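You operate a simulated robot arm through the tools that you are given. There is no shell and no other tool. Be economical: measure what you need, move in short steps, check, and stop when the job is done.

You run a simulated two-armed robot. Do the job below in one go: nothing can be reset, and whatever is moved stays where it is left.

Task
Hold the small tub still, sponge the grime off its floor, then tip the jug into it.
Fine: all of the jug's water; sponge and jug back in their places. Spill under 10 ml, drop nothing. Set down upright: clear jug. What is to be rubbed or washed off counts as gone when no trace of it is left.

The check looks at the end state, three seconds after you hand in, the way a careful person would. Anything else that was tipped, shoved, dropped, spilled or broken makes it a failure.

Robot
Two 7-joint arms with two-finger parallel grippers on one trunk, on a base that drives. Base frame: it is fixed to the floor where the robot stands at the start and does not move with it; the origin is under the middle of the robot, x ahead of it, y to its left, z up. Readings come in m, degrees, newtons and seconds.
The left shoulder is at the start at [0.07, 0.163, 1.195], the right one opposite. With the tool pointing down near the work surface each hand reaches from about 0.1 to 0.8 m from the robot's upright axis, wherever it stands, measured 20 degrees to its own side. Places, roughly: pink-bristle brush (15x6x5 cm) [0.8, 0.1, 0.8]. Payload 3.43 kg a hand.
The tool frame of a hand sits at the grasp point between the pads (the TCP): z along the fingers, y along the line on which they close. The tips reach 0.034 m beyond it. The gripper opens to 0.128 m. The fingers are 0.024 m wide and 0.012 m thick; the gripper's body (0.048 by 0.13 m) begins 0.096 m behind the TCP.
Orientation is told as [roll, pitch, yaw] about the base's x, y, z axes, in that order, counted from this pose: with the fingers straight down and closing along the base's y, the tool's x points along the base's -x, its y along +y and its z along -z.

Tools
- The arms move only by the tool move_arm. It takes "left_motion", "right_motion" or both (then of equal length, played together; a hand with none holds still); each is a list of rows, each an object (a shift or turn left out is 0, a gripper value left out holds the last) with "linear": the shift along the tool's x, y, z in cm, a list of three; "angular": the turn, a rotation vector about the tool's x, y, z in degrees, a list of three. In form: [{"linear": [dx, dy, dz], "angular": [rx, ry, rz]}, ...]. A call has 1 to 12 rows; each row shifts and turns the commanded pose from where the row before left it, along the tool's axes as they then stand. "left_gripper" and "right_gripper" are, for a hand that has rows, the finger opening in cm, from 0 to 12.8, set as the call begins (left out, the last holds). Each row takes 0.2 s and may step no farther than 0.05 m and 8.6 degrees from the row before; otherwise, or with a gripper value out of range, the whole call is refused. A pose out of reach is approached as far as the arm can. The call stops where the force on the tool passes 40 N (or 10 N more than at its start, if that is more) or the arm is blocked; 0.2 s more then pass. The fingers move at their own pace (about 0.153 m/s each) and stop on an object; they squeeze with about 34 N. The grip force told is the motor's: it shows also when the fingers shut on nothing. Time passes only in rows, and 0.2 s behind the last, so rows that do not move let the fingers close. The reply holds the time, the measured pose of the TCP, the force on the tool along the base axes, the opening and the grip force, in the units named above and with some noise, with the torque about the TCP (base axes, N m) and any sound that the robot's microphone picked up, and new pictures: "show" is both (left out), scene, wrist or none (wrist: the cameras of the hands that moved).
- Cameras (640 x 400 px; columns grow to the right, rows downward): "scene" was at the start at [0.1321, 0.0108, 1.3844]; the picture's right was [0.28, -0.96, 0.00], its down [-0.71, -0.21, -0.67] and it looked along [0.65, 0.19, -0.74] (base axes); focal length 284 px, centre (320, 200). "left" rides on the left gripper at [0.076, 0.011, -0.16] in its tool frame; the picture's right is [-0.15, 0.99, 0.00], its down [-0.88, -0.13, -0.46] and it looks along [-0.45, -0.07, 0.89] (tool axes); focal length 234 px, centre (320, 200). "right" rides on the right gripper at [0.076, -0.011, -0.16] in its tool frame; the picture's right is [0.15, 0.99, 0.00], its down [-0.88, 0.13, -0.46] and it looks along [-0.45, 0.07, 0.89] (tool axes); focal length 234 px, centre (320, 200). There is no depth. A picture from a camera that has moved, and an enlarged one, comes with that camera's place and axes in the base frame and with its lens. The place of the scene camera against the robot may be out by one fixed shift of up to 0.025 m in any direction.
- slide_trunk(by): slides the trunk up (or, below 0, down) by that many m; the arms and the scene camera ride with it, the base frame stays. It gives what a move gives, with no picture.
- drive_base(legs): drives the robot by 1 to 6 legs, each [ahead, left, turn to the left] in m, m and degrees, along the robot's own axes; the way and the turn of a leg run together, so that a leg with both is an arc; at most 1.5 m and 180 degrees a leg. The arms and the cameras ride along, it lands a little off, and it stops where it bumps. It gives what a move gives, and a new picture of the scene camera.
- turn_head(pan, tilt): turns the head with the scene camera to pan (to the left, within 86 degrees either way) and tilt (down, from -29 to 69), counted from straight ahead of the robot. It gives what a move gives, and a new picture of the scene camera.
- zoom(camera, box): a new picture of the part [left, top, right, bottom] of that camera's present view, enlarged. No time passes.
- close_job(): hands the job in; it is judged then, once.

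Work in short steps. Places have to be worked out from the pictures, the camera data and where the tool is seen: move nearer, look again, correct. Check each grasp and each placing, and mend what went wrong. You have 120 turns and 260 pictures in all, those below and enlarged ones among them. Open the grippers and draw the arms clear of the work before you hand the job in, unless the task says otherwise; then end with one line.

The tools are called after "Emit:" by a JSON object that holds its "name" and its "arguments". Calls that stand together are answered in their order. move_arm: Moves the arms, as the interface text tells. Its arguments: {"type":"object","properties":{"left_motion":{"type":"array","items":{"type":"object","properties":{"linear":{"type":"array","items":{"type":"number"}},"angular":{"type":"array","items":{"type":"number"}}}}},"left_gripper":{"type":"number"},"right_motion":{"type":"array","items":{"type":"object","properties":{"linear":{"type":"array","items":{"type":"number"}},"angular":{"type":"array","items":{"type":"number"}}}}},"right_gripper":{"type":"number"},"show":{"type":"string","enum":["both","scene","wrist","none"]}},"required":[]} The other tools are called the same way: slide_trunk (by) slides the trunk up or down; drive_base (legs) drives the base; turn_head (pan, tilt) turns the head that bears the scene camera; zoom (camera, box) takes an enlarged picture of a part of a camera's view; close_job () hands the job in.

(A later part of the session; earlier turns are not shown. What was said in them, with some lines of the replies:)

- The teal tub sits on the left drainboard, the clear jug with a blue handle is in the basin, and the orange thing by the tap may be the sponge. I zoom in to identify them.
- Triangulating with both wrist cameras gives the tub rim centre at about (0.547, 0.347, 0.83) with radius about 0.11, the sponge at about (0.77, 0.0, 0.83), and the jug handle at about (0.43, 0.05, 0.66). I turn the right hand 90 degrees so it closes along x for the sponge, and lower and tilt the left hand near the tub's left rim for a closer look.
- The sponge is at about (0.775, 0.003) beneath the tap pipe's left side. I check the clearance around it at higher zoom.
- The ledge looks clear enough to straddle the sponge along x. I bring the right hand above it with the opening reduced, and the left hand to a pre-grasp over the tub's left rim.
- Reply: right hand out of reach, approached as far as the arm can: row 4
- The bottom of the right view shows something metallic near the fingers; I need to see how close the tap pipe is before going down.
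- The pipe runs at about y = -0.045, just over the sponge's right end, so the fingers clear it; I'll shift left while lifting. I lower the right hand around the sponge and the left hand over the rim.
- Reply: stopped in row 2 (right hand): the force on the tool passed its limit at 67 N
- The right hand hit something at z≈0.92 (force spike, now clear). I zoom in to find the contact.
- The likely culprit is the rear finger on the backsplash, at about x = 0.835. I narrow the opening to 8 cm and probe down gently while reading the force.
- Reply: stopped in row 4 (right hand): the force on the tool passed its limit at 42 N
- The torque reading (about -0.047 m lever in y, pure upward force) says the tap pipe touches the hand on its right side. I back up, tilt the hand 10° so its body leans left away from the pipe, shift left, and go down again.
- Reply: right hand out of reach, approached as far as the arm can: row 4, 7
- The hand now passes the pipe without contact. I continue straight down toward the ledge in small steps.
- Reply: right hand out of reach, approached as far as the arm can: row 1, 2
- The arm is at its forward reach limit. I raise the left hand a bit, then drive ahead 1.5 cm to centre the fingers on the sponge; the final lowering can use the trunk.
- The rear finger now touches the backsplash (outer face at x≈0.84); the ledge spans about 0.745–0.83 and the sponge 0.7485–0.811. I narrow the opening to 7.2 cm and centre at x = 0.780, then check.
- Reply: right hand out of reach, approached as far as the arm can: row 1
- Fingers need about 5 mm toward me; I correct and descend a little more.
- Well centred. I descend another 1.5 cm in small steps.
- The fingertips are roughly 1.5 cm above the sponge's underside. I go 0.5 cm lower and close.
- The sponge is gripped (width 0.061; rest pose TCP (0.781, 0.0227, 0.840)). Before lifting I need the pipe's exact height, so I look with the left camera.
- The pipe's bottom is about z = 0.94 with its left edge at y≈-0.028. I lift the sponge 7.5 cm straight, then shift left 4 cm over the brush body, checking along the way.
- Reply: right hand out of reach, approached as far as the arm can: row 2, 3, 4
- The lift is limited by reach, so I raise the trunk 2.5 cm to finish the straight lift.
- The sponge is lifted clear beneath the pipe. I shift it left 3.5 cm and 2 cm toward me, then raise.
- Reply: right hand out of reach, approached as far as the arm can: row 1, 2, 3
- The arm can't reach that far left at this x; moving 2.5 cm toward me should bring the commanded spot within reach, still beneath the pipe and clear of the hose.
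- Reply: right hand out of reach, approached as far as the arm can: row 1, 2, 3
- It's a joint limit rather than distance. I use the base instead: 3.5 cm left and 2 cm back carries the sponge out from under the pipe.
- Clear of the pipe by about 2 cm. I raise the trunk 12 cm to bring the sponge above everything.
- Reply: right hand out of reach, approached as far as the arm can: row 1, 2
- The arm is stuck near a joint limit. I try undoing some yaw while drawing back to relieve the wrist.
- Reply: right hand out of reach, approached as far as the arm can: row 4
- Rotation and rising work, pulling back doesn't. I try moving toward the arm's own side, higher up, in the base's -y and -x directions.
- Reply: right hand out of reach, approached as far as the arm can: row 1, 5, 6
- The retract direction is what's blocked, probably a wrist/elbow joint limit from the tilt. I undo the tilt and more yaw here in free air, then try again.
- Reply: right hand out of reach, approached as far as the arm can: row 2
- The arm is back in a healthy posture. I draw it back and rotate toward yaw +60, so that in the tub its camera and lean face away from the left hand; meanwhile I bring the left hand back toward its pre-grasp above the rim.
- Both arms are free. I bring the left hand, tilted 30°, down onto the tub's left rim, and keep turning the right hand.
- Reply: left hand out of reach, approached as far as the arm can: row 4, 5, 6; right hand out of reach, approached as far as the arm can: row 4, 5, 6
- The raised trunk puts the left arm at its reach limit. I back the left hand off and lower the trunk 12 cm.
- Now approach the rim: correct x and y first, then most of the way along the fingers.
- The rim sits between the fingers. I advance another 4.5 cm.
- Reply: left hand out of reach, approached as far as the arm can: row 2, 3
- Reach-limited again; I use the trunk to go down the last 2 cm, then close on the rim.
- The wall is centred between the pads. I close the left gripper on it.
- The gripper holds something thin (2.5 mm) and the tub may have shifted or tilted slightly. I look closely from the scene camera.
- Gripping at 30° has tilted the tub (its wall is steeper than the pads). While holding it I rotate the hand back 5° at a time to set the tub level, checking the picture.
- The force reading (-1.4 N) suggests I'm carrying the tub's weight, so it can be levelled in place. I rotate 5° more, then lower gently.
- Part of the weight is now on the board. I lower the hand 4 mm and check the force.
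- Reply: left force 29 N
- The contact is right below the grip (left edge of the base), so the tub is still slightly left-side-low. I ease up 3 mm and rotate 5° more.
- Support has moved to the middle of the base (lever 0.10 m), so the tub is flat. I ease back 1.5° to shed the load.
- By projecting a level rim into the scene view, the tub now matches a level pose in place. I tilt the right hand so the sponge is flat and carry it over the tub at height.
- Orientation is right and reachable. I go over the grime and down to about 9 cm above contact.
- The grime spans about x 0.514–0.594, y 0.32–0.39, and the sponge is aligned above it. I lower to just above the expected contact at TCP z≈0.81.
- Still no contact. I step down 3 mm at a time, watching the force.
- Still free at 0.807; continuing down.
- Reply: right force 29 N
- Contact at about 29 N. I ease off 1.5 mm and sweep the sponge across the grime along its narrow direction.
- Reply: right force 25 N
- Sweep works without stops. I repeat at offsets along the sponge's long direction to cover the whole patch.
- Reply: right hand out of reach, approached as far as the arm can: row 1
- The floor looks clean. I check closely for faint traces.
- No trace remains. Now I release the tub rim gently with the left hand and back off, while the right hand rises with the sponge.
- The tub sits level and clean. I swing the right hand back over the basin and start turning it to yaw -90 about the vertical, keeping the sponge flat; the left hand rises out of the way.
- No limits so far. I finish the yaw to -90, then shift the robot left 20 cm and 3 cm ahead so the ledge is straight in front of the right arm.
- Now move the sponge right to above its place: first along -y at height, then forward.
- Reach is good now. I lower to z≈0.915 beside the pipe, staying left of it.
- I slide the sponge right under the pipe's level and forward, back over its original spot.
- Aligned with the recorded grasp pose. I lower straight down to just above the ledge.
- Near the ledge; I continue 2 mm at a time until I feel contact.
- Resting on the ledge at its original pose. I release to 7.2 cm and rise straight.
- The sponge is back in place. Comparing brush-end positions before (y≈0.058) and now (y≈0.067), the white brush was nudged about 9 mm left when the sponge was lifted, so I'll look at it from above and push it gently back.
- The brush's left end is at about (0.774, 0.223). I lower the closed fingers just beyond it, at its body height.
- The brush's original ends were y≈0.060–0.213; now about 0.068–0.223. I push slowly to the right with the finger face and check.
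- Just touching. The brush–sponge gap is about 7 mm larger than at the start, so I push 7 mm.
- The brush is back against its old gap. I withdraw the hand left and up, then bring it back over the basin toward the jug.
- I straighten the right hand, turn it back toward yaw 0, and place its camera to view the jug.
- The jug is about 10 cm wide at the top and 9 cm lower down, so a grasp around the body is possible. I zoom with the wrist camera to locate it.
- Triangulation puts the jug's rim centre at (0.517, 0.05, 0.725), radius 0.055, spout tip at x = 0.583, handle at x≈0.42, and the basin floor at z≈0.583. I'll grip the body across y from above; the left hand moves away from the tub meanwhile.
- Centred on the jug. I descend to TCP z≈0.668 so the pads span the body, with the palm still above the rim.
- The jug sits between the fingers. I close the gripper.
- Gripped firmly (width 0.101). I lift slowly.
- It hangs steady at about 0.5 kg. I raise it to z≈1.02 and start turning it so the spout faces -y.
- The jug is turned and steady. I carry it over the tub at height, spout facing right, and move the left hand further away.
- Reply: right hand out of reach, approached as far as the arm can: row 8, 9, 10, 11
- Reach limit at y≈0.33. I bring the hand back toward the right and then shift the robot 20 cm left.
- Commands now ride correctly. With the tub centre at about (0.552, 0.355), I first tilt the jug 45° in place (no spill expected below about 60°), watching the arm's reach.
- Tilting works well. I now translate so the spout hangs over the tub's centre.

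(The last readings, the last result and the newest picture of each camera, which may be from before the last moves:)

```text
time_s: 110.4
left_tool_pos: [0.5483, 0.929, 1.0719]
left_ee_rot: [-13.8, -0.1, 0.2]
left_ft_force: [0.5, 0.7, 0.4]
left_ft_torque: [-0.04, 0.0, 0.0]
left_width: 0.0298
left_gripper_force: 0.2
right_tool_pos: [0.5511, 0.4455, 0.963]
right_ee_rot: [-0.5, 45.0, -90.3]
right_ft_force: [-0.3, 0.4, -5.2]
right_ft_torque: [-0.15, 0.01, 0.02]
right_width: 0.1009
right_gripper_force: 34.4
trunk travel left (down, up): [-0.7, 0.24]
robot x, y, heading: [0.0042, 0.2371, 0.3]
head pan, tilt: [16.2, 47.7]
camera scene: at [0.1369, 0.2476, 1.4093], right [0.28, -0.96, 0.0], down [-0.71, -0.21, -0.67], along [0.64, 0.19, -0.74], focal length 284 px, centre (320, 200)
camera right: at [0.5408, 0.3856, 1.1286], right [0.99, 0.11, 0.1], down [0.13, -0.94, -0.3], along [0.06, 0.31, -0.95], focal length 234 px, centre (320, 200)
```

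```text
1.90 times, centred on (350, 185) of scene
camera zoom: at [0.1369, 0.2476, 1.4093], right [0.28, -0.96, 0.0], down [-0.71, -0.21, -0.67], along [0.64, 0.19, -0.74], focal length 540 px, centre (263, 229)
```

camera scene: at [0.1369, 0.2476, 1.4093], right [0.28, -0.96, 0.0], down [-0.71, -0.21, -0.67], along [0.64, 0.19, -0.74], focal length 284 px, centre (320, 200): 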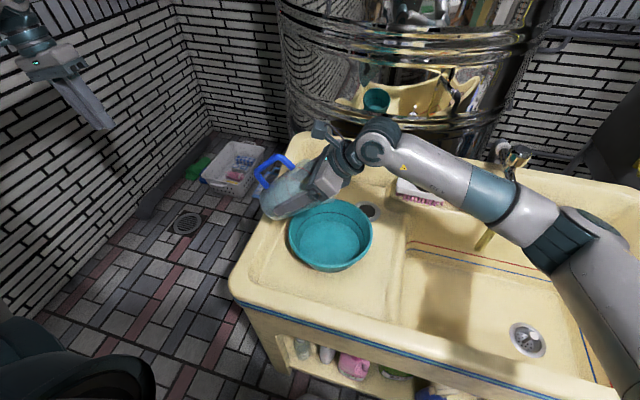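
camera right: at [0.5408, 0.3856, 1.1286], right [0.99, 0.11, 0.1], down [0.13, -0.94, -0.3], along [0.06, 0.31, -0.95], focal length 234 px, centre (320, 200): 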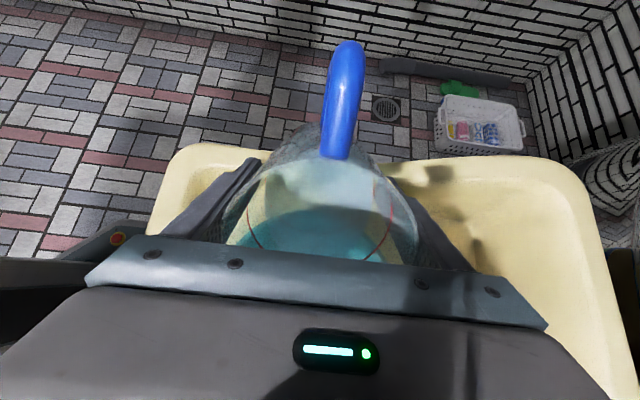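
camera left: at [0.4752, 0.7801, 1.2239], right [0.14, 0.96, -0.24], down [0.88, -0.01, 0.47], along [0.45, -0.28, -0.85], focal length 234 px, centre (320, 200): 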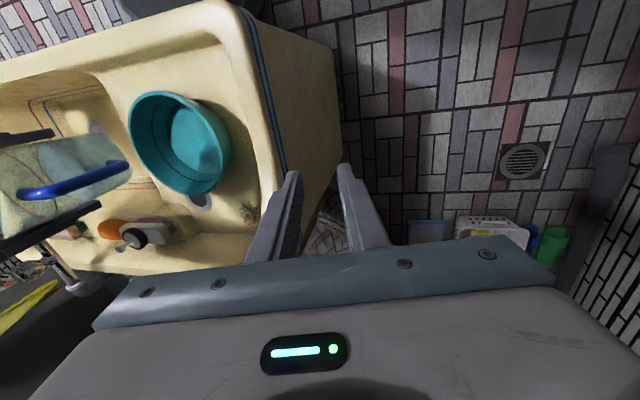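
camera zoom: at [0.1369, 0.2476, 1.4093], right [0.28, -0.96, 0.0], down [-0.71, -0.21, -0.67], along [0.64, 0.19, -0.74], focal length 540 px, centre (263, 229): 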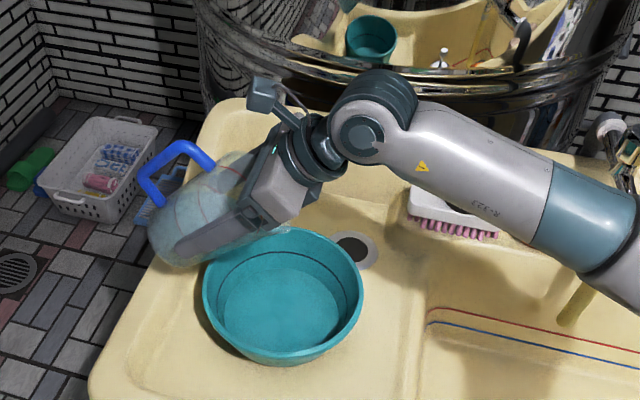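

The spout is above the tub's middle. I tilt on about the spout tip, 45° to 60°, then check.

Emit:
{"name": "move_arm", "arguments": {"right_motion": [{"linear": [0.357, 0, -0.355], "angular": [0, 3, 0]}, {"linear": [0.357, 0, -0.355], "angular": [0, 3, 0]}, {"linear": [0.357, 0, -0.355], "angular": [0, 3, 0]}, {"linear": [0.357, 0, -0.355], "angular": [0, 3, 0]}, {"linear": [0.357, 0, -0.355], "angular": [0, 3, 0]}, {}, {}]}}

Emit:
{"name": "zoom", "arguments": {"camera": "scene", "box": [250, 80, 450, 290]}}

```text
time_s: 112.0
left_tool_pos: [0.5473, 0.9278, 1.0729]
left_ee_rot: [-13.9, 0.0, 0.4]
left_ft_force: [0.2, 0.0, -0.5]
left_ft_torque: [0.01, 0.01, 0.0]
left_width: 0.03
left_gripper_force: 0.1
right_tool_pos: [0.551, 0.4415, 0.9888]
right_ee_rot: [-0.9, 60.0, -90.7]
right_ft_force: [-0.1, 0.8, -4.7]
right_ft_torque: [-0.15, 0.04, -0.03]
right_width: 0.101
right_gripper_force: 34.4
trunk travel left (down, up): [-0.7, 0.24]
robot x, y, heading: [0.0069, 0.2378, 0.0]
head pan, tilt: [16.2, 47.7]
camera scene: at [0.1369, 0.2476, 1.4094], right [0.28, -0.96, 0.0], down [-0.71, -0.21, -0.67], along [0.64, 0.19, -0.74], focal length 284 px, centre (320, 200)
camera right: at [0.5411, 0.3416, 1.1334], right [0.99, 0.08, 0.12], down [0.13, -0.83, -0.54], along [0.06, 0.55, -0.84], focal length 234 px, centre (320, 200)
```

scene: 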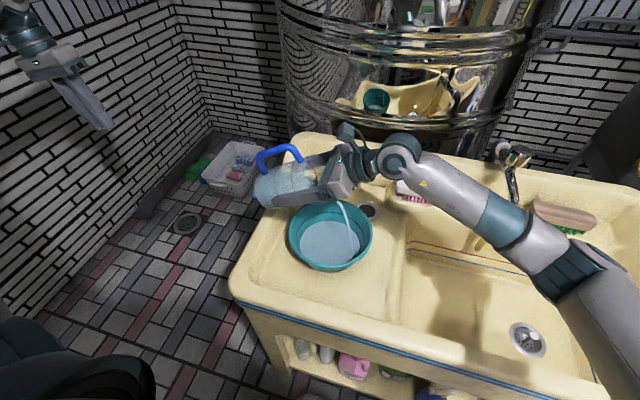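
right: 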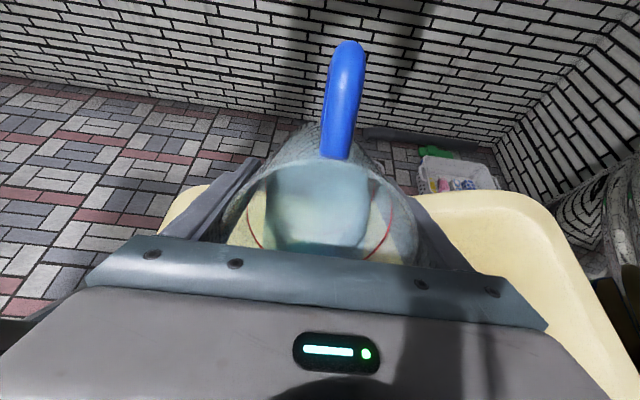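

```text
1.90 times, centred on (350, 185) of scene
camera zoom: at [0.1369, 0.2476, 1.4094], right [0.28, -0.96, 0.0], down [-0.71, -0.21, -0.67], along [0.64, 0.19, -0.74], focal length 540 px, centre (263, 229)
```

zoom: 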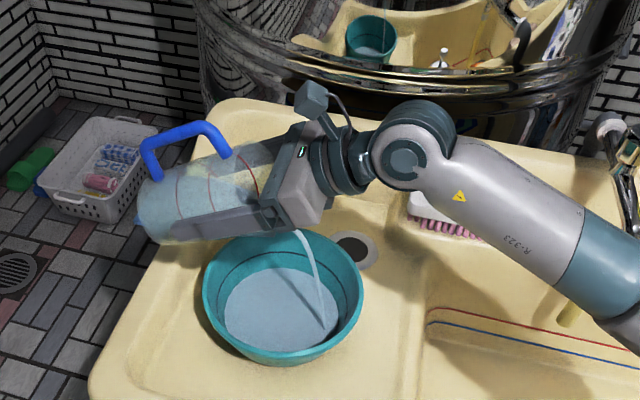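

Pouring into the tub; the stream drifts right as it falls, so I shift the jug 3 cm left and 3 cm lower to centre it, and let it run.

Emit:
{"name": "move_arm", "arguments": {"right_motion": [{"linear": [-0.3, 0, 1.3]}, {"linear": [-0.4, 0, 1.4]}, {"linear": [-0.4, 0, 1.4]}, {}, {}, {}, {}], "show": "none"}}

Emit:
{"name": "zoom", "arguments": {"camera": "scene", "box": [250, 80, 450, 290]}}

```text
time_s: 113.6
left_tool_pos: [0.5471, 0.9293, 1.0715]
left_ee_rot: [-14.0, -0.1, 0.2]
left_ft_force: [-0.7, 0.4, -0.2]
left_ft_torque: [0.02, -0.01, 0.0]
left_width: 0.0301
left_gripper_force: 0.1
right_tool_pos: [0.5514, 0.4738, 0.9592]
right_ee_rot: [-0.9, 60.0, -90.7]
right_ft_force: [0.0, 0.1, -4.6]
right_ft_torque: [-0.16, -0.01, -0.01]
right_width: 0.101
right_gripper_force: 34.1
trunk travel left (down, up): [-0.7, 0.24]
robot x, y, heading: [0.0067, 0.2336, 0.3]
head pan, tilt: [16.2, 47.7]
```

```text
1.90 times, centred on (350, 185) of scene
camera zoom: at [0.1368, 0.2476, 1.4094], right [0.28, -0.96, 0.0], down [-0.71, -0.21, -0.67], along [0.65, 0.19, -0.74], focal length 540 px, centre (263, 229)
```

zoom: 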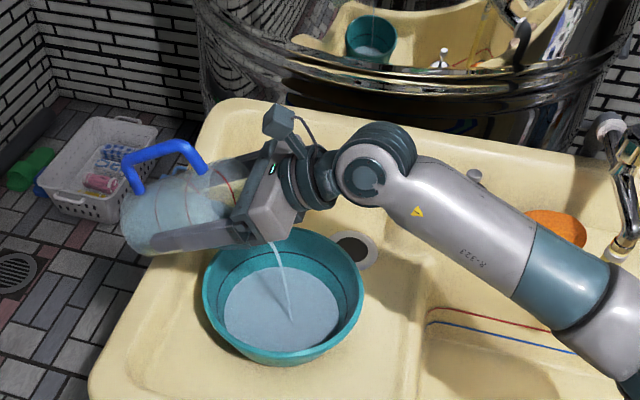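

The stream now lands in the middle. I continue tilting slowly about the spout.

Emit:
{"name": "move_arm", "arguments": {"right_motion": [{"linear": [0.357, 0, -0.355], "angular": [0, 3, 0]}, {}, {"linear": [0.357, 0, -0.355], "angular": [0, 3, 0]}, {}, {"linear": [0.357, 0, -0.355], "angular": [0, 3, 0]}, {}, {"linear": [0.357, 0, -0.355], "angular": [0, 3, 0]}, {}, {"linear": [0.357, 0, -0.355], "angular": [0, 3, 0]}, {}, {}, {}], "show": "none"}}

Emit:
{"name": "zoom", "arguments": {"camera": "scene", "box": [250, 80, 450, 290]}}

```text
time_s: 116.2
left_tool_pos: [0.5478, 0.9269, 1.0715]
left_ee_rot: [-14.0, -0.1, 0.4]
left_ft_force: [-0.2, -0.4, -0.2]
left_ft_torque: [-0.02, 0.0, 0.01]
left_width: 0.0301
left_gripper_force: 0.0
right_tool_pos: [0.5519, 0.465, 0.9849]
right_ee_rot: [-1.7, 74.9, -91.6]
right_ft_force: [0.3, -1.1, -2.7]
right_ft_torque: [-0.1, 0.01, 0.0]
right_width: 0.101
right_gripper_force: 33.6
trunk travel left (down, up): [-0.7, 0.24]
robot x, y, heading: [0.0051, 0.2373, 0.1]
head pan, tilt: [16.2, 47.7]
```

```text
1.90 times, centred on (350, 185) of scene
camera zoom: at [0.1366, 0.2475, 1.4094], right [0.28, -0.96, 0.0], down [-0.71, -0.21, -0.67], along [0.65, 0.19, -0.74], focal length 540 px, centre (263, 229)
```

zoom: 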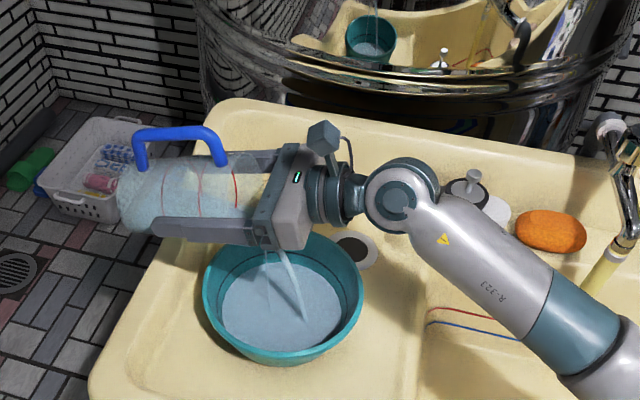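

Half the water is out. I continue tilting to about 95°.

Emit:
{"name": "move_arm", "arguments": {"right_motion": [{"linear": [0.357, 0, -0.355], "angular": [0, 3, 0]}, {}, {"linear": [0.357, 0, -0.355], "angular": [0, 3, 0]}, {}, {"linear": [0.357, 0, -0.355], "angular": [0, 3, 0]}, {}, {"linear": [0.357, 0, -0.355], "angular": [0, 3, 0]}, {}, {"linear": [0.357, 0, -0.355], "angular": [0, 3, 0]}, {}, {}, {}], "show": "none"}}

Emit:
{"name": "zoom", "arguments": {"camera": "scene", "box": [250, 80, 450, 290]}}

```text
time_s: 118.8
left_tool_pos: [0.5489, 0.928, 1.0724]
left_ee_rot: [-13.9, 0.0, 0.3]
left_ft_force: [-0.9, -0.4, 0.7]
left_ft_torque: [0.01, -0.01, -0.03]
left_width: 0.0299
left_gripper_force: 0.0
right_tool_pos: [0.551, 0.4507, 1.003]
right_ee_rot: [-93.8, 89.6, 176.1]
right_ft_force: [-0.4, 0.1, -1.1]
right_ft_torque: [-0.01, -0.01, -0.02]
right_width: 0.1003
right_gripper_force: 34.5
trunk travel left (down, up): [-0.7, 0.24]
robot x, y, heading: [0.0054, 0.2352, 0.6]
head pan, tilt: [16.2, 47.7]
```

```text
1.90 times, centred on (350, 185) of scene
camera zoom: at [0.1365, 0.2475, 1.4094], right [0.28, -0.96, 0.0], down [-0.71, -0.21, -0.67], along [0.65, 0.19, -0.74], focal length 540 px, centre (263, 229)
```

zoom: 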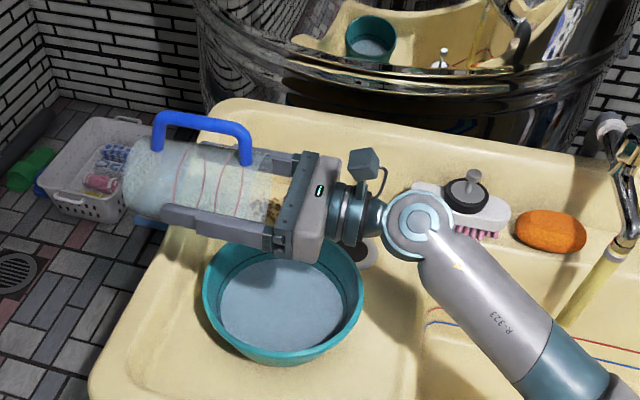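

Nearly empty (1.1 N left, mostly the jug). I tilt on to about 110° and hold to drain.

Emit:
{"name": "move_arm", "arguments": {"right_motion": [{"linear": [0.357, 0, -0.355], "angular": [0, 3, 0]}, {"linear": [0.357, 0, -0.355], "angular": [0, 3, 0]}, {"linear": [0.357, 0, -0.355], "angular": [0, 3, 0]}, {"linear": [0.357, 0, -0.355], "angular": [0, 3, 0]}, {"linear": [0.357, 0, -0.355], "angular": [0, 3, 0]}, {"linear": [0.357, 0, -0.355], "angular": [0, 3, 0]}, {"linear": [0.357, 0, -0.355], "angular": [0, 3, 0]}, {}, {}, {}, {}, {}], "show": "none"}}

Emit:
{"name": "zoom", "arguments": {"camera": "scene", "box": [250, 80, 450, 290]}}

Emit:
{"name": "zoom", "arguments": {"camera": "right", "box": [200, 120, 440, 270]}}

```text
time_s: 121.4
left_tool_pos: [0.5486, 0.9284, 1.0721]
left_ee_rot: [-14.0, -0.1, 0.3]
left_ft_force: [-0.4, 0.2, -0.2]
left_ft_torque: [0.0, 0.03, 0.03]
left_width: 0.0298
left_gripper_force: 0.0
right_tool_pos: [0.5515, 0.421, 1.0252]
right_ee_rot: [-178.8, 69.0, 91.2]
right_ft_force: [-1.0, 0.1, -1.4]
right_ft_torque: [-0.04, 0.01, 0.01]
right_width: 0.1005
right_gripper_force: 34.0
trunk travel left (down, up): [-0.7, 0.24]
robot x, y, heading: [0.0024, 0.2347, 0.4]
head pan, tilt: [16.2, 47.7]
```

```text
1.90 times, centred on (350, 185) of scene
camera zoom: at [0.1365, 0.2476, 1.4094], right [0.28, -0.96, 0.0], down [-0.71, -0.21, -0.67], along [0.65, 0.19, -0.74], focal length 540 px, centre (263, 229)
```

zoom: 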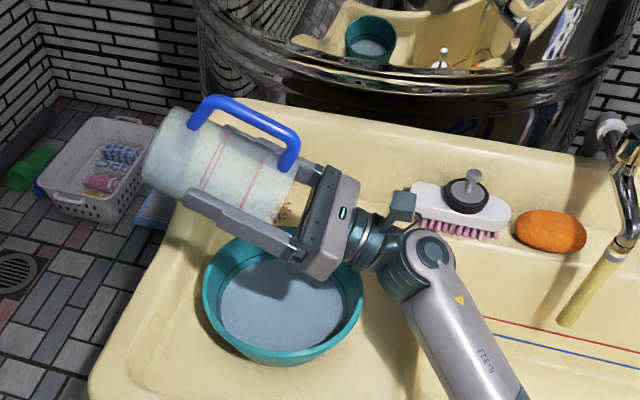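

```text
2.67 times, centred on (320, 195) of right
camera zoom: at [0.5408, 0.2448, 1.0365], right [0.99, -0.05, 0.13], down [0.12, -0.11, -0.99], along [0.06, 0.99, -0.1], focal length 624 px, centre (320, 213)
```

zoom: 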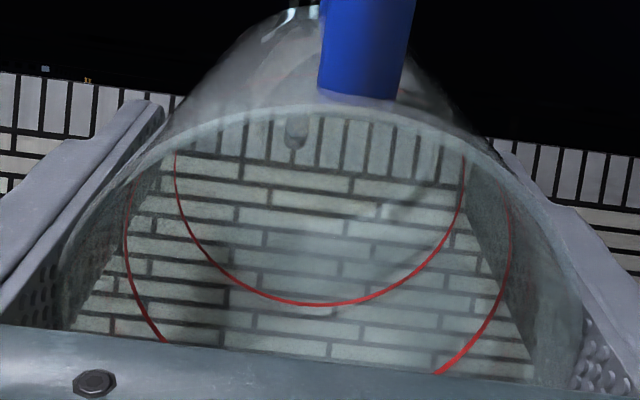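

The jug is empty. I wait a moment more, then tilt back about the spout to 47°, keeping it over the tub.

Emit:
{"name": "move_arm", "arguments": {"right_motion": [{}, {}, {}, {"linear": [-1.038, 0, 0.851], "angular": [0, -8, 0]}, {"linear": [-1.038, 0, 0.851], "angular": [0, -8, 0]}, {"linear": [-1.038, 0, 0.851], "angular": [0, -8, 0]}, {"linear": [-1.038, 0, 0.851], "angular": [0, -8, 0]}, {"linear": [-1.038, 0, 0.851], "angular": [0, -8, 0]}, {"linear": [-1.038, 0, 0.851], "angular": [0, -8, 0]}, {"linear": [-1.038, 0, 0.851], "angular": [0, -8, 0]}, {"linear": [-1.038, 0, 0.851], "angular": [0, -8, 0]}, {}], "show": "scene"}}

```text
time_s: 124.0
left_tool_pos: [0.5488, 0.9283, 1.0724]
left_ee_rot: [-13.9, -0.1, 0.3]
left_ft_force: [-0.1, -0.5, 0.7]
left_ft_torque: [0.01, -0.01, 0.03]
left_width: 0.0299
left_gripper_force: 0.1
right_tool_pos: [0.5508, 0.4762, 0.9375]
right_ee_rot: [-0.7, 46.9, -90.4]
right_ft_force: [0.1, -0.1, -1.1]
right_ft_torque: [0.0, 0.0, -0.04]
right_width: 0.1005
right_gripper_force: 34.0
trunk travel left (down, up): [-0.7, 0.24]
robot x, y, heading: [0.0042, 0.2324, 0.3]
head pan, tilt: [16.2, 47.7]
camera scene: at [0.1366, 0.2469, 1.4094], right [0.28, -0.96, 0.0], down [-0.71, -0.21, -0.67], along [0.65, 0.19, -0.74], focal length 284 px, centre (320, 200)
```

scene: 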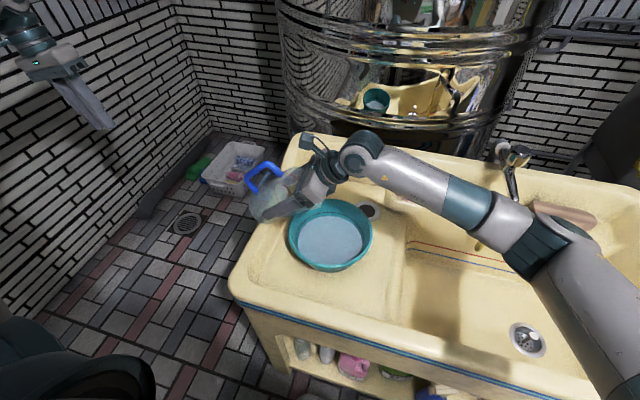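

Now I lift 10 cm and bring the jug upright.

Emit:
{"name": "move_arm", "arguments": {"right_motion": [{"linear": [2.4, 0, -2.3]}, {"linear": [2.4, 0, -2.3]}, {"linear": [2.4, 0, -2.3]}, {"angular": [0, -7.8, 0]}, {"angular": [0, -7.8, 0]}, {"angular": [0, -7.8, 0]}, {"angular": [0, -7.8, 0]}, {"angular": [0, -7.8, 0]}, {"angular": [0, -7.9, 0]}, {}], "show": "none"}}

Emit:
{"name": "zoom", "arguments": {"camera": "right", "box": [200, 20, 460, 280]}}

```text
time_s: 126.2
left_tool_pos: [0.5478, 0.9284, 1.0711]
left_ee_rot: [-13.8, 0.0, 0.3]
left_ft_force: [-1.3, -0.4, -0.1]
left_ft_torque: [-0.03, -0.02, 0.0]
left_width: 0.0302
left_gripper_force: 0.0
right_tool_pos: [0.5517, 0.4734, 1.0375]
right_ee_rot: [-0.5, 0.2, -90.0]
right_ft_force: [-0.4, -1.5, -1.2]
right_ft_torque: [-0.02, -0.03, 0.02]
right_width: 0.1004
right_gripper_force: 34.5
trunk travel left (down, up): [-0.7, 0.24]
robot x, y, heading: [0.006, 0.2337, 0.4]
head pan, tilt: [16.2, 47.7]
```

```text
1.54 times, centred on (330, 150) of right
camera zoom: at [0.5418, 0.5486, 1.1961], right [0.99, 0.15, -0.01], down [0.14, -0.88, 0.45], along [0.06, -0.45, -0.89], focal length 360 px, centre (305, 277)
```

zoom: 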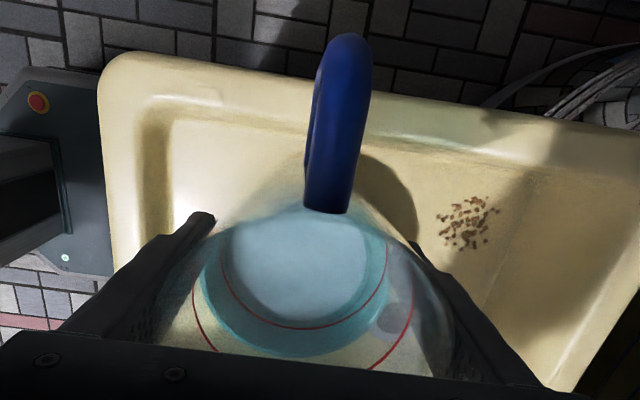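

Jug upright and empty. I move it right over the basin, drive back, and turn it to its original heading.

Emit:
{"name": "move_arm", "arguments": {"right_motion": [{"linear": [-3.8, -0.5, 0]}, {"linear": [-3.8, -0.5, 0]}, {"linear": [-3.8, -0.5, 0]}, {"linear": [-3.8, -0.5, 0]}, {"linear": [-3.8, -0.5, 0]}, {"linear": [-3.8, -0.5, 0]}, {}], "show": "none"}}

Emit:
{"name": "drive_base", "arguments": {"legs": [[0, -0.195, 0]]}}

Emit:
{"name": "move_arm", "arguments": {"right_motion": [{"angular": [0, 0, -8.2]}, {"angular": [0, 0, -8.2]}, {"angular": [0, 0, -8.2]}, {"angular": [0, 0, -8.2]}, {"angular": [0, 0, -8.2]}, {"angular": [0, 0, -8.2]}, {"angular": [0, 0, -8.2]}, {"angular": [0, 0, -8.2]}, {"angular": [0, 0, -8.2]}, {"angular": [0, 0, -8.2]}, {"angular": [0, 0, -8.2]}, {}]}}

```text
time_s: 127.8
left_tool_pos: [0.5486, 0.929, 1.0721]
left_ee_rot: [-13.9, -0.1, 0.3]
left_ft_force: [0.6, 0.0, 0.6]
left_ft_torque: [-0.02, -0.01, -0.01]
left_width: 0.0303
left_gripper_force: 0.1
right_tool_pos: [0.523, 0.2474, 1.0352]
right_ee_rot: [-0.3, 0.1, -89.9]
right_ft_force: [0.4, -0.6, -0.6]
right_ft_torque: [-0.03, -0.01, 0.01]
right_width: 0.1004
right_gripper_force: 33.6
trunk travel left (down, up): [-0.7, 0.24]
robot x, y, heading: [0.0053, 0.2369, 0.4]
head pan, tilt: [16.2, 47.7]
```

```text
time_s: 129.4
left_tool_pos: [0.5483, 0.7356, 1.0718]
left_ee_rot: [-14.0, -0.1, 0.4]
left_ft_force: [-0.2, 0.1, 0.0]
left_ft_torque: [-0.01, 0.02, -0.04]
left_width: 0.0299
left_gripper_force: 0.1
right_tool_pos: [0.523, 0.0533, 1.0364]
right_ee_rot: [-0.4, 0.1, -89.8]
right_ft_force: [0.3, 0.3, -0.9]
right_ft_torque: [-0.01, 0.01, 0.0]
right_width: 0.1004
right_gripper_force: 33.8
trunk travel left (down, up): [-0.7, 0.24]
robot x, y, heading: [0.008, 0.0424, 0.5]
head pan, tilt: [16.2, 47.7]
camera scene: at [0.1377, 0.0548, 1.4093], right [0.29, -0.96, 0.0], down [-0.71, -0.21, -0.67], along [0.64, 0.19, -0.74], focal length 284 px, centre (320, 200)
```

scene: 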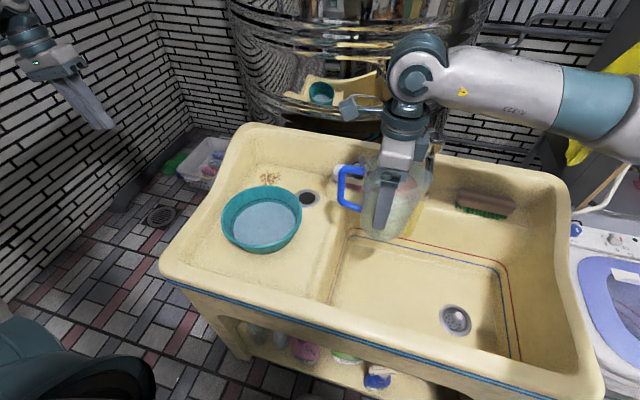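

```text
time_s: 132.0
left_tool_pos: [0.5474, 0.7356, 1.072]
left_ee_rot: [-13.9, -0.1, 0.3]
left_ft_force: [-0.9, -0.3, -1.0]
left_ft_torque: [-0.02, 0.02, 0.01]
left_width: 0.0301
left_gripper_force: 0.0
right_tool_pos: [0.5232, 0.0527, 1.0366]
right_ee_rot: [0.1, 0.4, 0.5]
right_ft_force: [0.1, -0.5, -0.7]
right_ft_torque: [-0.01, -0.01, -0.02]
right_width: 0.1002
right_gripper_force: 34.4
trunk travel left (down, up): [-0.7, 0.24]
robot x, y, heading: [0.0051, 0.0409, 0.4]
head pan, tilt: [16.2, 47.7]
camera scene: at [0.1377, 0.0539, 1.4094], right [0.29, -0.96, 0.0], down [-0.71, -0.21, -0.67], along [0.65, 0.19, -0.74], focal length 284 px, centre (320, 200)
camera right: at [0.4487, 0.0395, 1.1949], right [-0.15, 0.99, 0.0], down [0.88, 0.14, 0.45], along [0.44, 0.07, -0.89], focal length 234 px, centre (320, 200)
```

scene: 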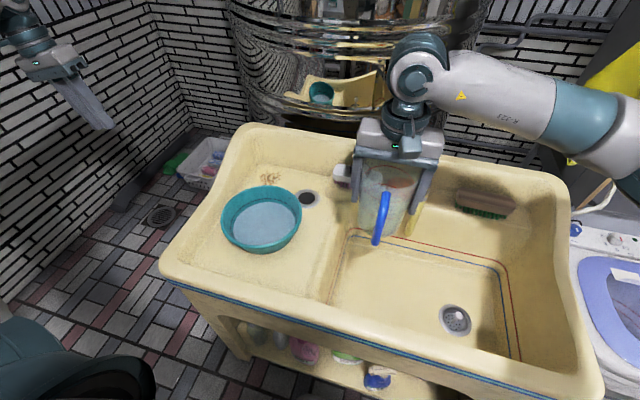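
right: 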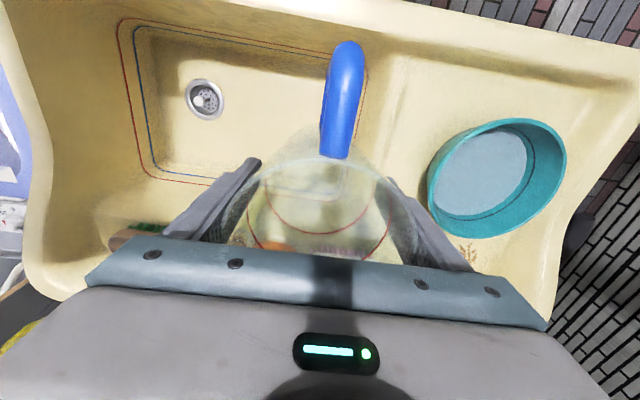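

Now I align with the grasp position (0.5148, 0.0485) and lower the jug toward the basin floor.

Emit:
{"name": "move_arm", "arguments": {"right_motion": [{"linear": [0.85, -0.4, 0]}, {"linear": [0, 0, 4.4]}, {"linear": [0, 0, 4.4]}, {"linear": [0, 0, 4.4]}, {"linear": [0, 0, 4.4]}, {"linear": [0, 0, 4.4]}, {"linear": [0, 0, 4.4]}, {"linear": [0, 0, 4]}, {"linear": [0, 0, 3]}, {"linear": [0, 0, 2]}, {}], "show": "wrist"}}

```text
time_s: 134.4
left_tool_pos: [0.5475, 0.7356, 1.0711]
left_ee_rot: [-13.9, 0.0, 0.2]
left_ft_force: [0.3, -0.5, -0.7]
left_ft_torque: [-0.01, 0.02, -0.01]
left_width: 0.03
left_gripper_force: 0.0
right_tool_pos: [0.5126, 0.0494, 0.681]
right_ee_rot: [0.1, 0.3, 0.4]
right_ft_force: [0.1, -0.4, 0.1]
right_ft_torque: [-0.02, 0.0, -0.01]
right_width: 0.1004
right_gripper_force: 34.1
trunk travel left (down, up): [-0.7, 0.24]
robot x, y, heading: [0.0081, 0.0444, 0.6]
head pan, tilt: [16.2, 47.7]
camera right: at [0.4377, 0.0358, 0.8399], right [-0.15, 0.99, 0.0], down [0.88, 0.14, 0.45], along [0.44, 0.07, -0.89], focal length 234 px, centre (320, 200)
```

right: 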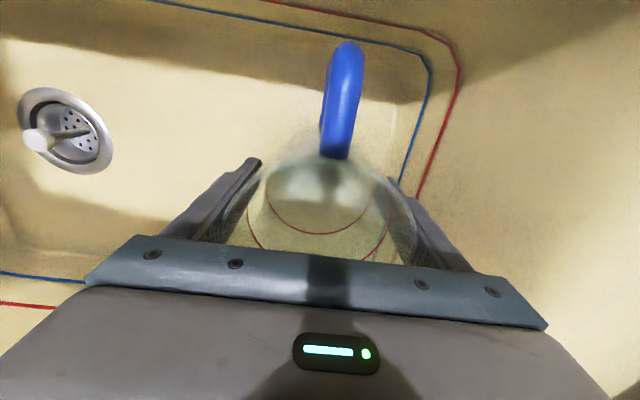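

A few millimetres to go; I lower gently until contact.

Emit:
{"name": "move_arm", "arguments": {"right_motion": [{"linear": [-0.2, -0.1, 0.4]}, {"linear": [0, 0, 0.4]}, {"linear": [0, 0, 0.3]}, {}], "show": "none"}}

Emit:
{"name": "move_arm", "arguments": {"right_motion": [{"linear": [0, 0, 0.15]}, {"linear": [0, 0, 0.1]}, {}], "show": "none"}}

```text
time_s: 135.4
left_tool_pos: [0.5495, 0.7355, 1.072]
left_ee_rot: [-13.9, -0.1, 0.3]
left_ft_force: [-0.2, 0.5, -0.1]
left_ft_torque: [-0.05, -0.04, 0.01]
left_width: 0.0299
left_gripper_force: 0.1
right_tool_pos: [0.5142, 0.0485, 0.6709]
right_ee_rot: [0.1, 0.4, 0.4]
right_ft_force: [0.2, 1.0, -1.5]
right_ft_torque: [0.01, -0.02, -0.02]
right_width: 0.1005
right_gripper_force: 33.8
trunk travel left (down, up): [-0.7, 0.24]
robot x, y, heading: [0.0036, 0.0414, 0.5]
head pan, tilt: [16.2, 47.7]
```

```text
time_s: 136.2
left_tool_pos: [0.548, 0.7351, 1.0728]
left_ee_rot: [-13.9, 0.0, 0.3]
left_ft_force: [0.2, -0.4, -0.3]
left_ft_torque: [-0.04, -0.01, -0.05]
left_width: 0.0301
left_gripper_force: 0.1
right_tool_pos: [0.5143, 0.0474, 0.6678]
right_ee_rot: [0.1, 0.4, 0.3]
right_ft_force: [0.3, -0.1, 4.0]
right_ft_torque: [-0.23, 0.13, -0.01]
right_width: 0.1005
right_gripper_force: 33.7
trunk travel left (down, up): [-0.7, 0.24]
robot x, y, heading: [0.0083, 0.0405, 0.4]
head pan, tilt: [16.2, 47.7]
```

The jug rests on the floor at the recorded height (4 N contact). I open the gripper and rise straight.

Emit:
{"name": "move_arm", "arguments": {"right_motion": [{}, {}, {"linear": [0, 0, -1]}, {"linear": [0, 0, -3]}, {"linear": [0, 0, -4]}, {"linear": [0, 0, -4]}, {"linear": [0, 0, -4]}, {"linear": [0, 0, -4.5]}, {"linear": [0, 0, -4.5]}, {"linear": [0, 0, -4.5]}, {"linear": [0, 0, -4.5]}, {}], "right_gripper": 12.4}}

Emit:
{"name": "zoom", "arguments": {"camera": "right", "box": [210, 60, 430, 260]}}

Emit:
{"name": "zoom", "arguments": {"camera": "scene", "box": [190, 130, 530, 350]}}

```text
time_s: 138.8
left_tool_pos: [0.5495, 0.7364, 1.0715]
left_ee_rot: [-13.9, -0.2, 0.4]
left_ft_force: [0.2, -0.7, -0.6]
left_ft_torque: [-0.02, -0.01, 0.02]
left_width: 0.0299
left_gripper_force: 0.0
right_tool_pos: [0.5167, 0.0477, 1.0075]
right_ee_rot: [0.1, 0.5, 0.3]
right_ft_force: [0.3, 0.2, 0.6]
right_ft_torque: [0.03, 0.02, 0.01]
right_width: 0.1242
right_gripper_force: 0.0
trunk travel left (down, up): [-0.7, 0.24]
robot x, y, heading: [0.0091, 0.0427, 0.5]
head pan, tilt: [16.2, 47.7]
camera scene: at [0.138, 0.0537, 1.4094], right [0.29, -0.96, 0.0], down [-0.71, -0.21, -0.67], along [0.64, 0.19, -0.74], focal length 284 px, centre (320, 200)
camera right: at [0.4417, 0.0351, 1.1672], right [-0.15, 0.99, 0.0], down [0.88, 0.14, 0.45], along [0.44, 0.07, -0.89], focal length 234 px, centre (320, 200)
```

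scene: 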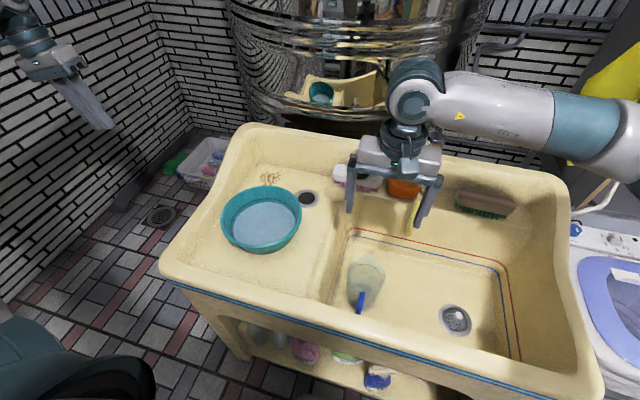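
right: 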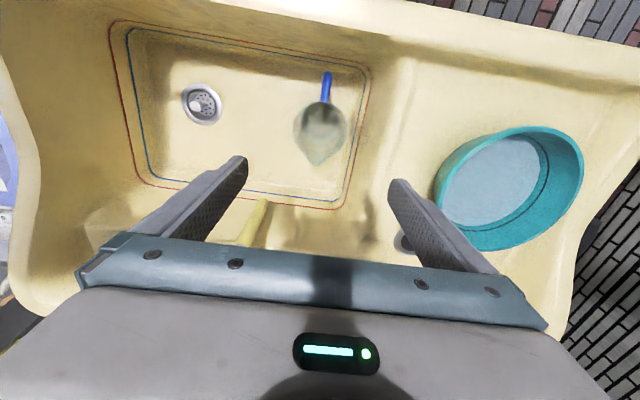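

```text
2.00 times, centred on (320, 160) of right
camera zoom: at [0.4417, 0.0351, 1.1672], right [-0.15, 0.99, 0.0], down [0.88, 0.14, 0.45], along [0.44, 0.07, -0.89], focal length 468 px, centre (320, 280)
```

zoom: 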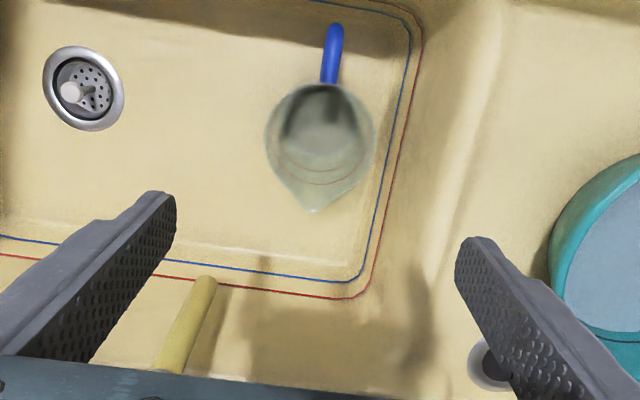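

```text
1.82 times, centred on (360, 240) of scene
camera zoom: at [0.138, 0.0537, 1.4094], right [0.29, -0.96, 0.0], down [-0.71, -0.21, -0.67], along [0.64, 0.19, -0.74], focal length 515 px, centre (247, 127)
```

zoom: 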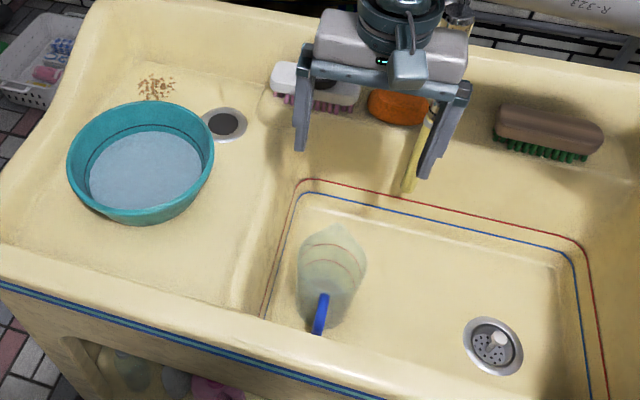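

Jug upright and back in its spot, tub holding the water, no spill visible. I raise the right hand clear and take a last look at the ledge and tub.

Emit:
{"name": "move_arm", "arguments": {"right_motion": [{"linear": [2, -3, -4]}, {"linear": [2, -3, -4]}, {"linear": [2, -3, -4]}, {"linear": [0, -3, -2]}, {}]}}

Emit:
{"name": "zoom", "arguments": {"camera": "scene", "box": [210, 140, 530, 340]}}

```text
refused: row 1 steps farther than a row can; nothing moved
```

```text
2.00 times, centred on (370, 240) of scene
camera zoom: at [0.138, 0.0537, 1.4094], right [0.29, -0.96, 0.0], down [-0.71, -0.21, -0.67], along [0.64, 0.19, -0.74], focal length 567 px, centre (220, 120)
```

zoom: 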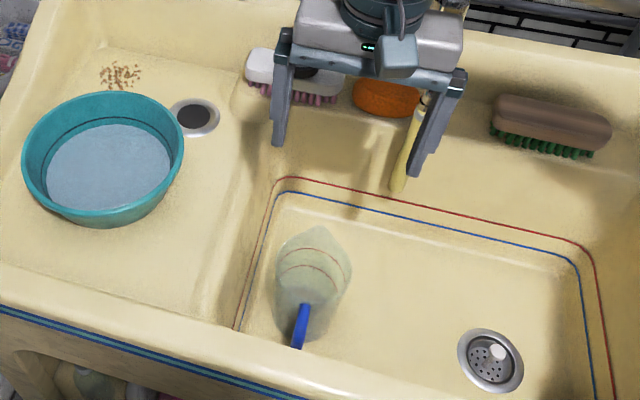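

The row was too long; I retry with smaller steps.

Emit:
{"name": "move_arm", "arguments": {"right_motion": [{"linear": [0, -2, -4]}, {"linear": [0, -2, -4]}, {"linear": [1, -3, -3]}, {"linear": [1, -4, -1]}, {"linear": [1, -4, 0]}, {"linear": [1, -4, 0]}, {}]}}

Emit:
{"name": "zoom", "arguments": {"camera": "scene", "box": [210, 130, 450, 300]}}

```text
time_s: 140.4
left_tool_pos: [0.5499, 0.7362, 1.071]
left_ee_rot: [-13.8, -0.2, 0.4]
left_ft_force: [0.2, 0.6, -0.6]
left_ft_torque: [0.04, 0.01, -0.01]
left_width: 0.0301
left_gripper_force: 0.0
right_tool_pos: [0.479, -0.1407, 1.1287]
right_ee_rot: [0.1, 0.4, 0.4]
right_ft_force: [0.4, 0.4, 0.4]
right_ft_torque: [-0.01, 0.0, 0.03]
right_width: 0.1239
right_gripper_force: 0.0
trunk travel left (down, up): [-0.7, 0.24]
robot x, y, heading: [0.0056, 0.043, 0.5]
head pan, tilt: [16.2, 47.7]
camera scene: at [0.1379, 0.0549, 1.4093], right [0.29, -0.96, 0.0], down [-0.71, -0.21, -0.67], along [0.64, 0.19, -0.74], focal length 284 px, centre (320, 200)
camera right: at [0.4043, -0.1544, 1.2878], right [-0.15, 0.99, 0.0], down [0.88, 0.14, 0.45], along [0.44, 0.07, -0.89], focal length 234 px, centre (320, 200)
```

scene: 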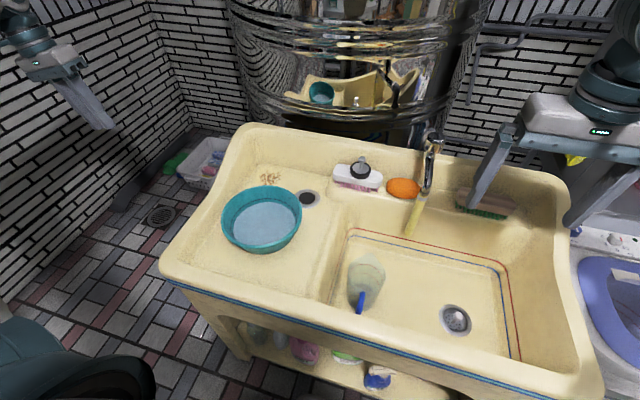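
right: 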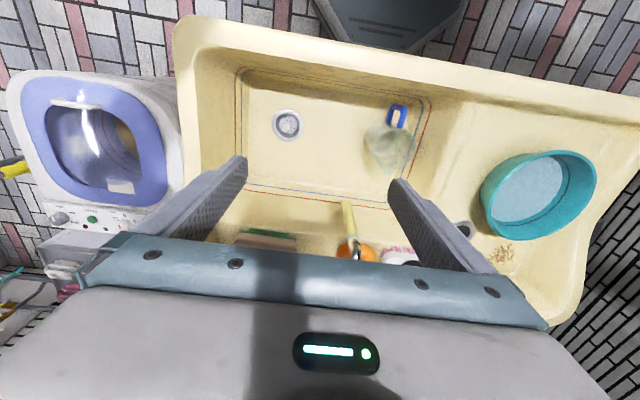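

```text
2.35 times, centred on (330, 215) of scene
camera zoom: at [0.1379, 0.0549, 1.4093], right [0.29, -0.96, 0.0], down [-0.71, -0.21, -0.67], along [0.64, 0.19, -0.74], focal length 667 px, centre (296, 165)
```

zoom: 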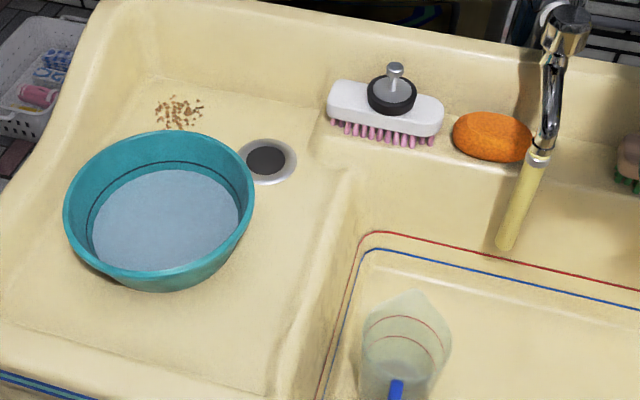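

Everything is in place: the tub is level, clean and holding the water, the sponge and brush are on the ledge, the jug stands upright and empty, and both grippers are open and clear. I hand the job in.

Emit:
{"name": "close_job", "arguments": {}}

```text
The job is handed in.
```

I sponged the grime off the tub floor until no trace showed, then emptied the jug into the tub with no visible spill. The sponge and the upright jug are back where they started. I held the tub only while sponging, not while pouring. My first grip tilted the tub, so I levelled it before sponging. I also knocked the white brush about 9 mm while lifting the sponge and pushed it back to within a few millimetres.
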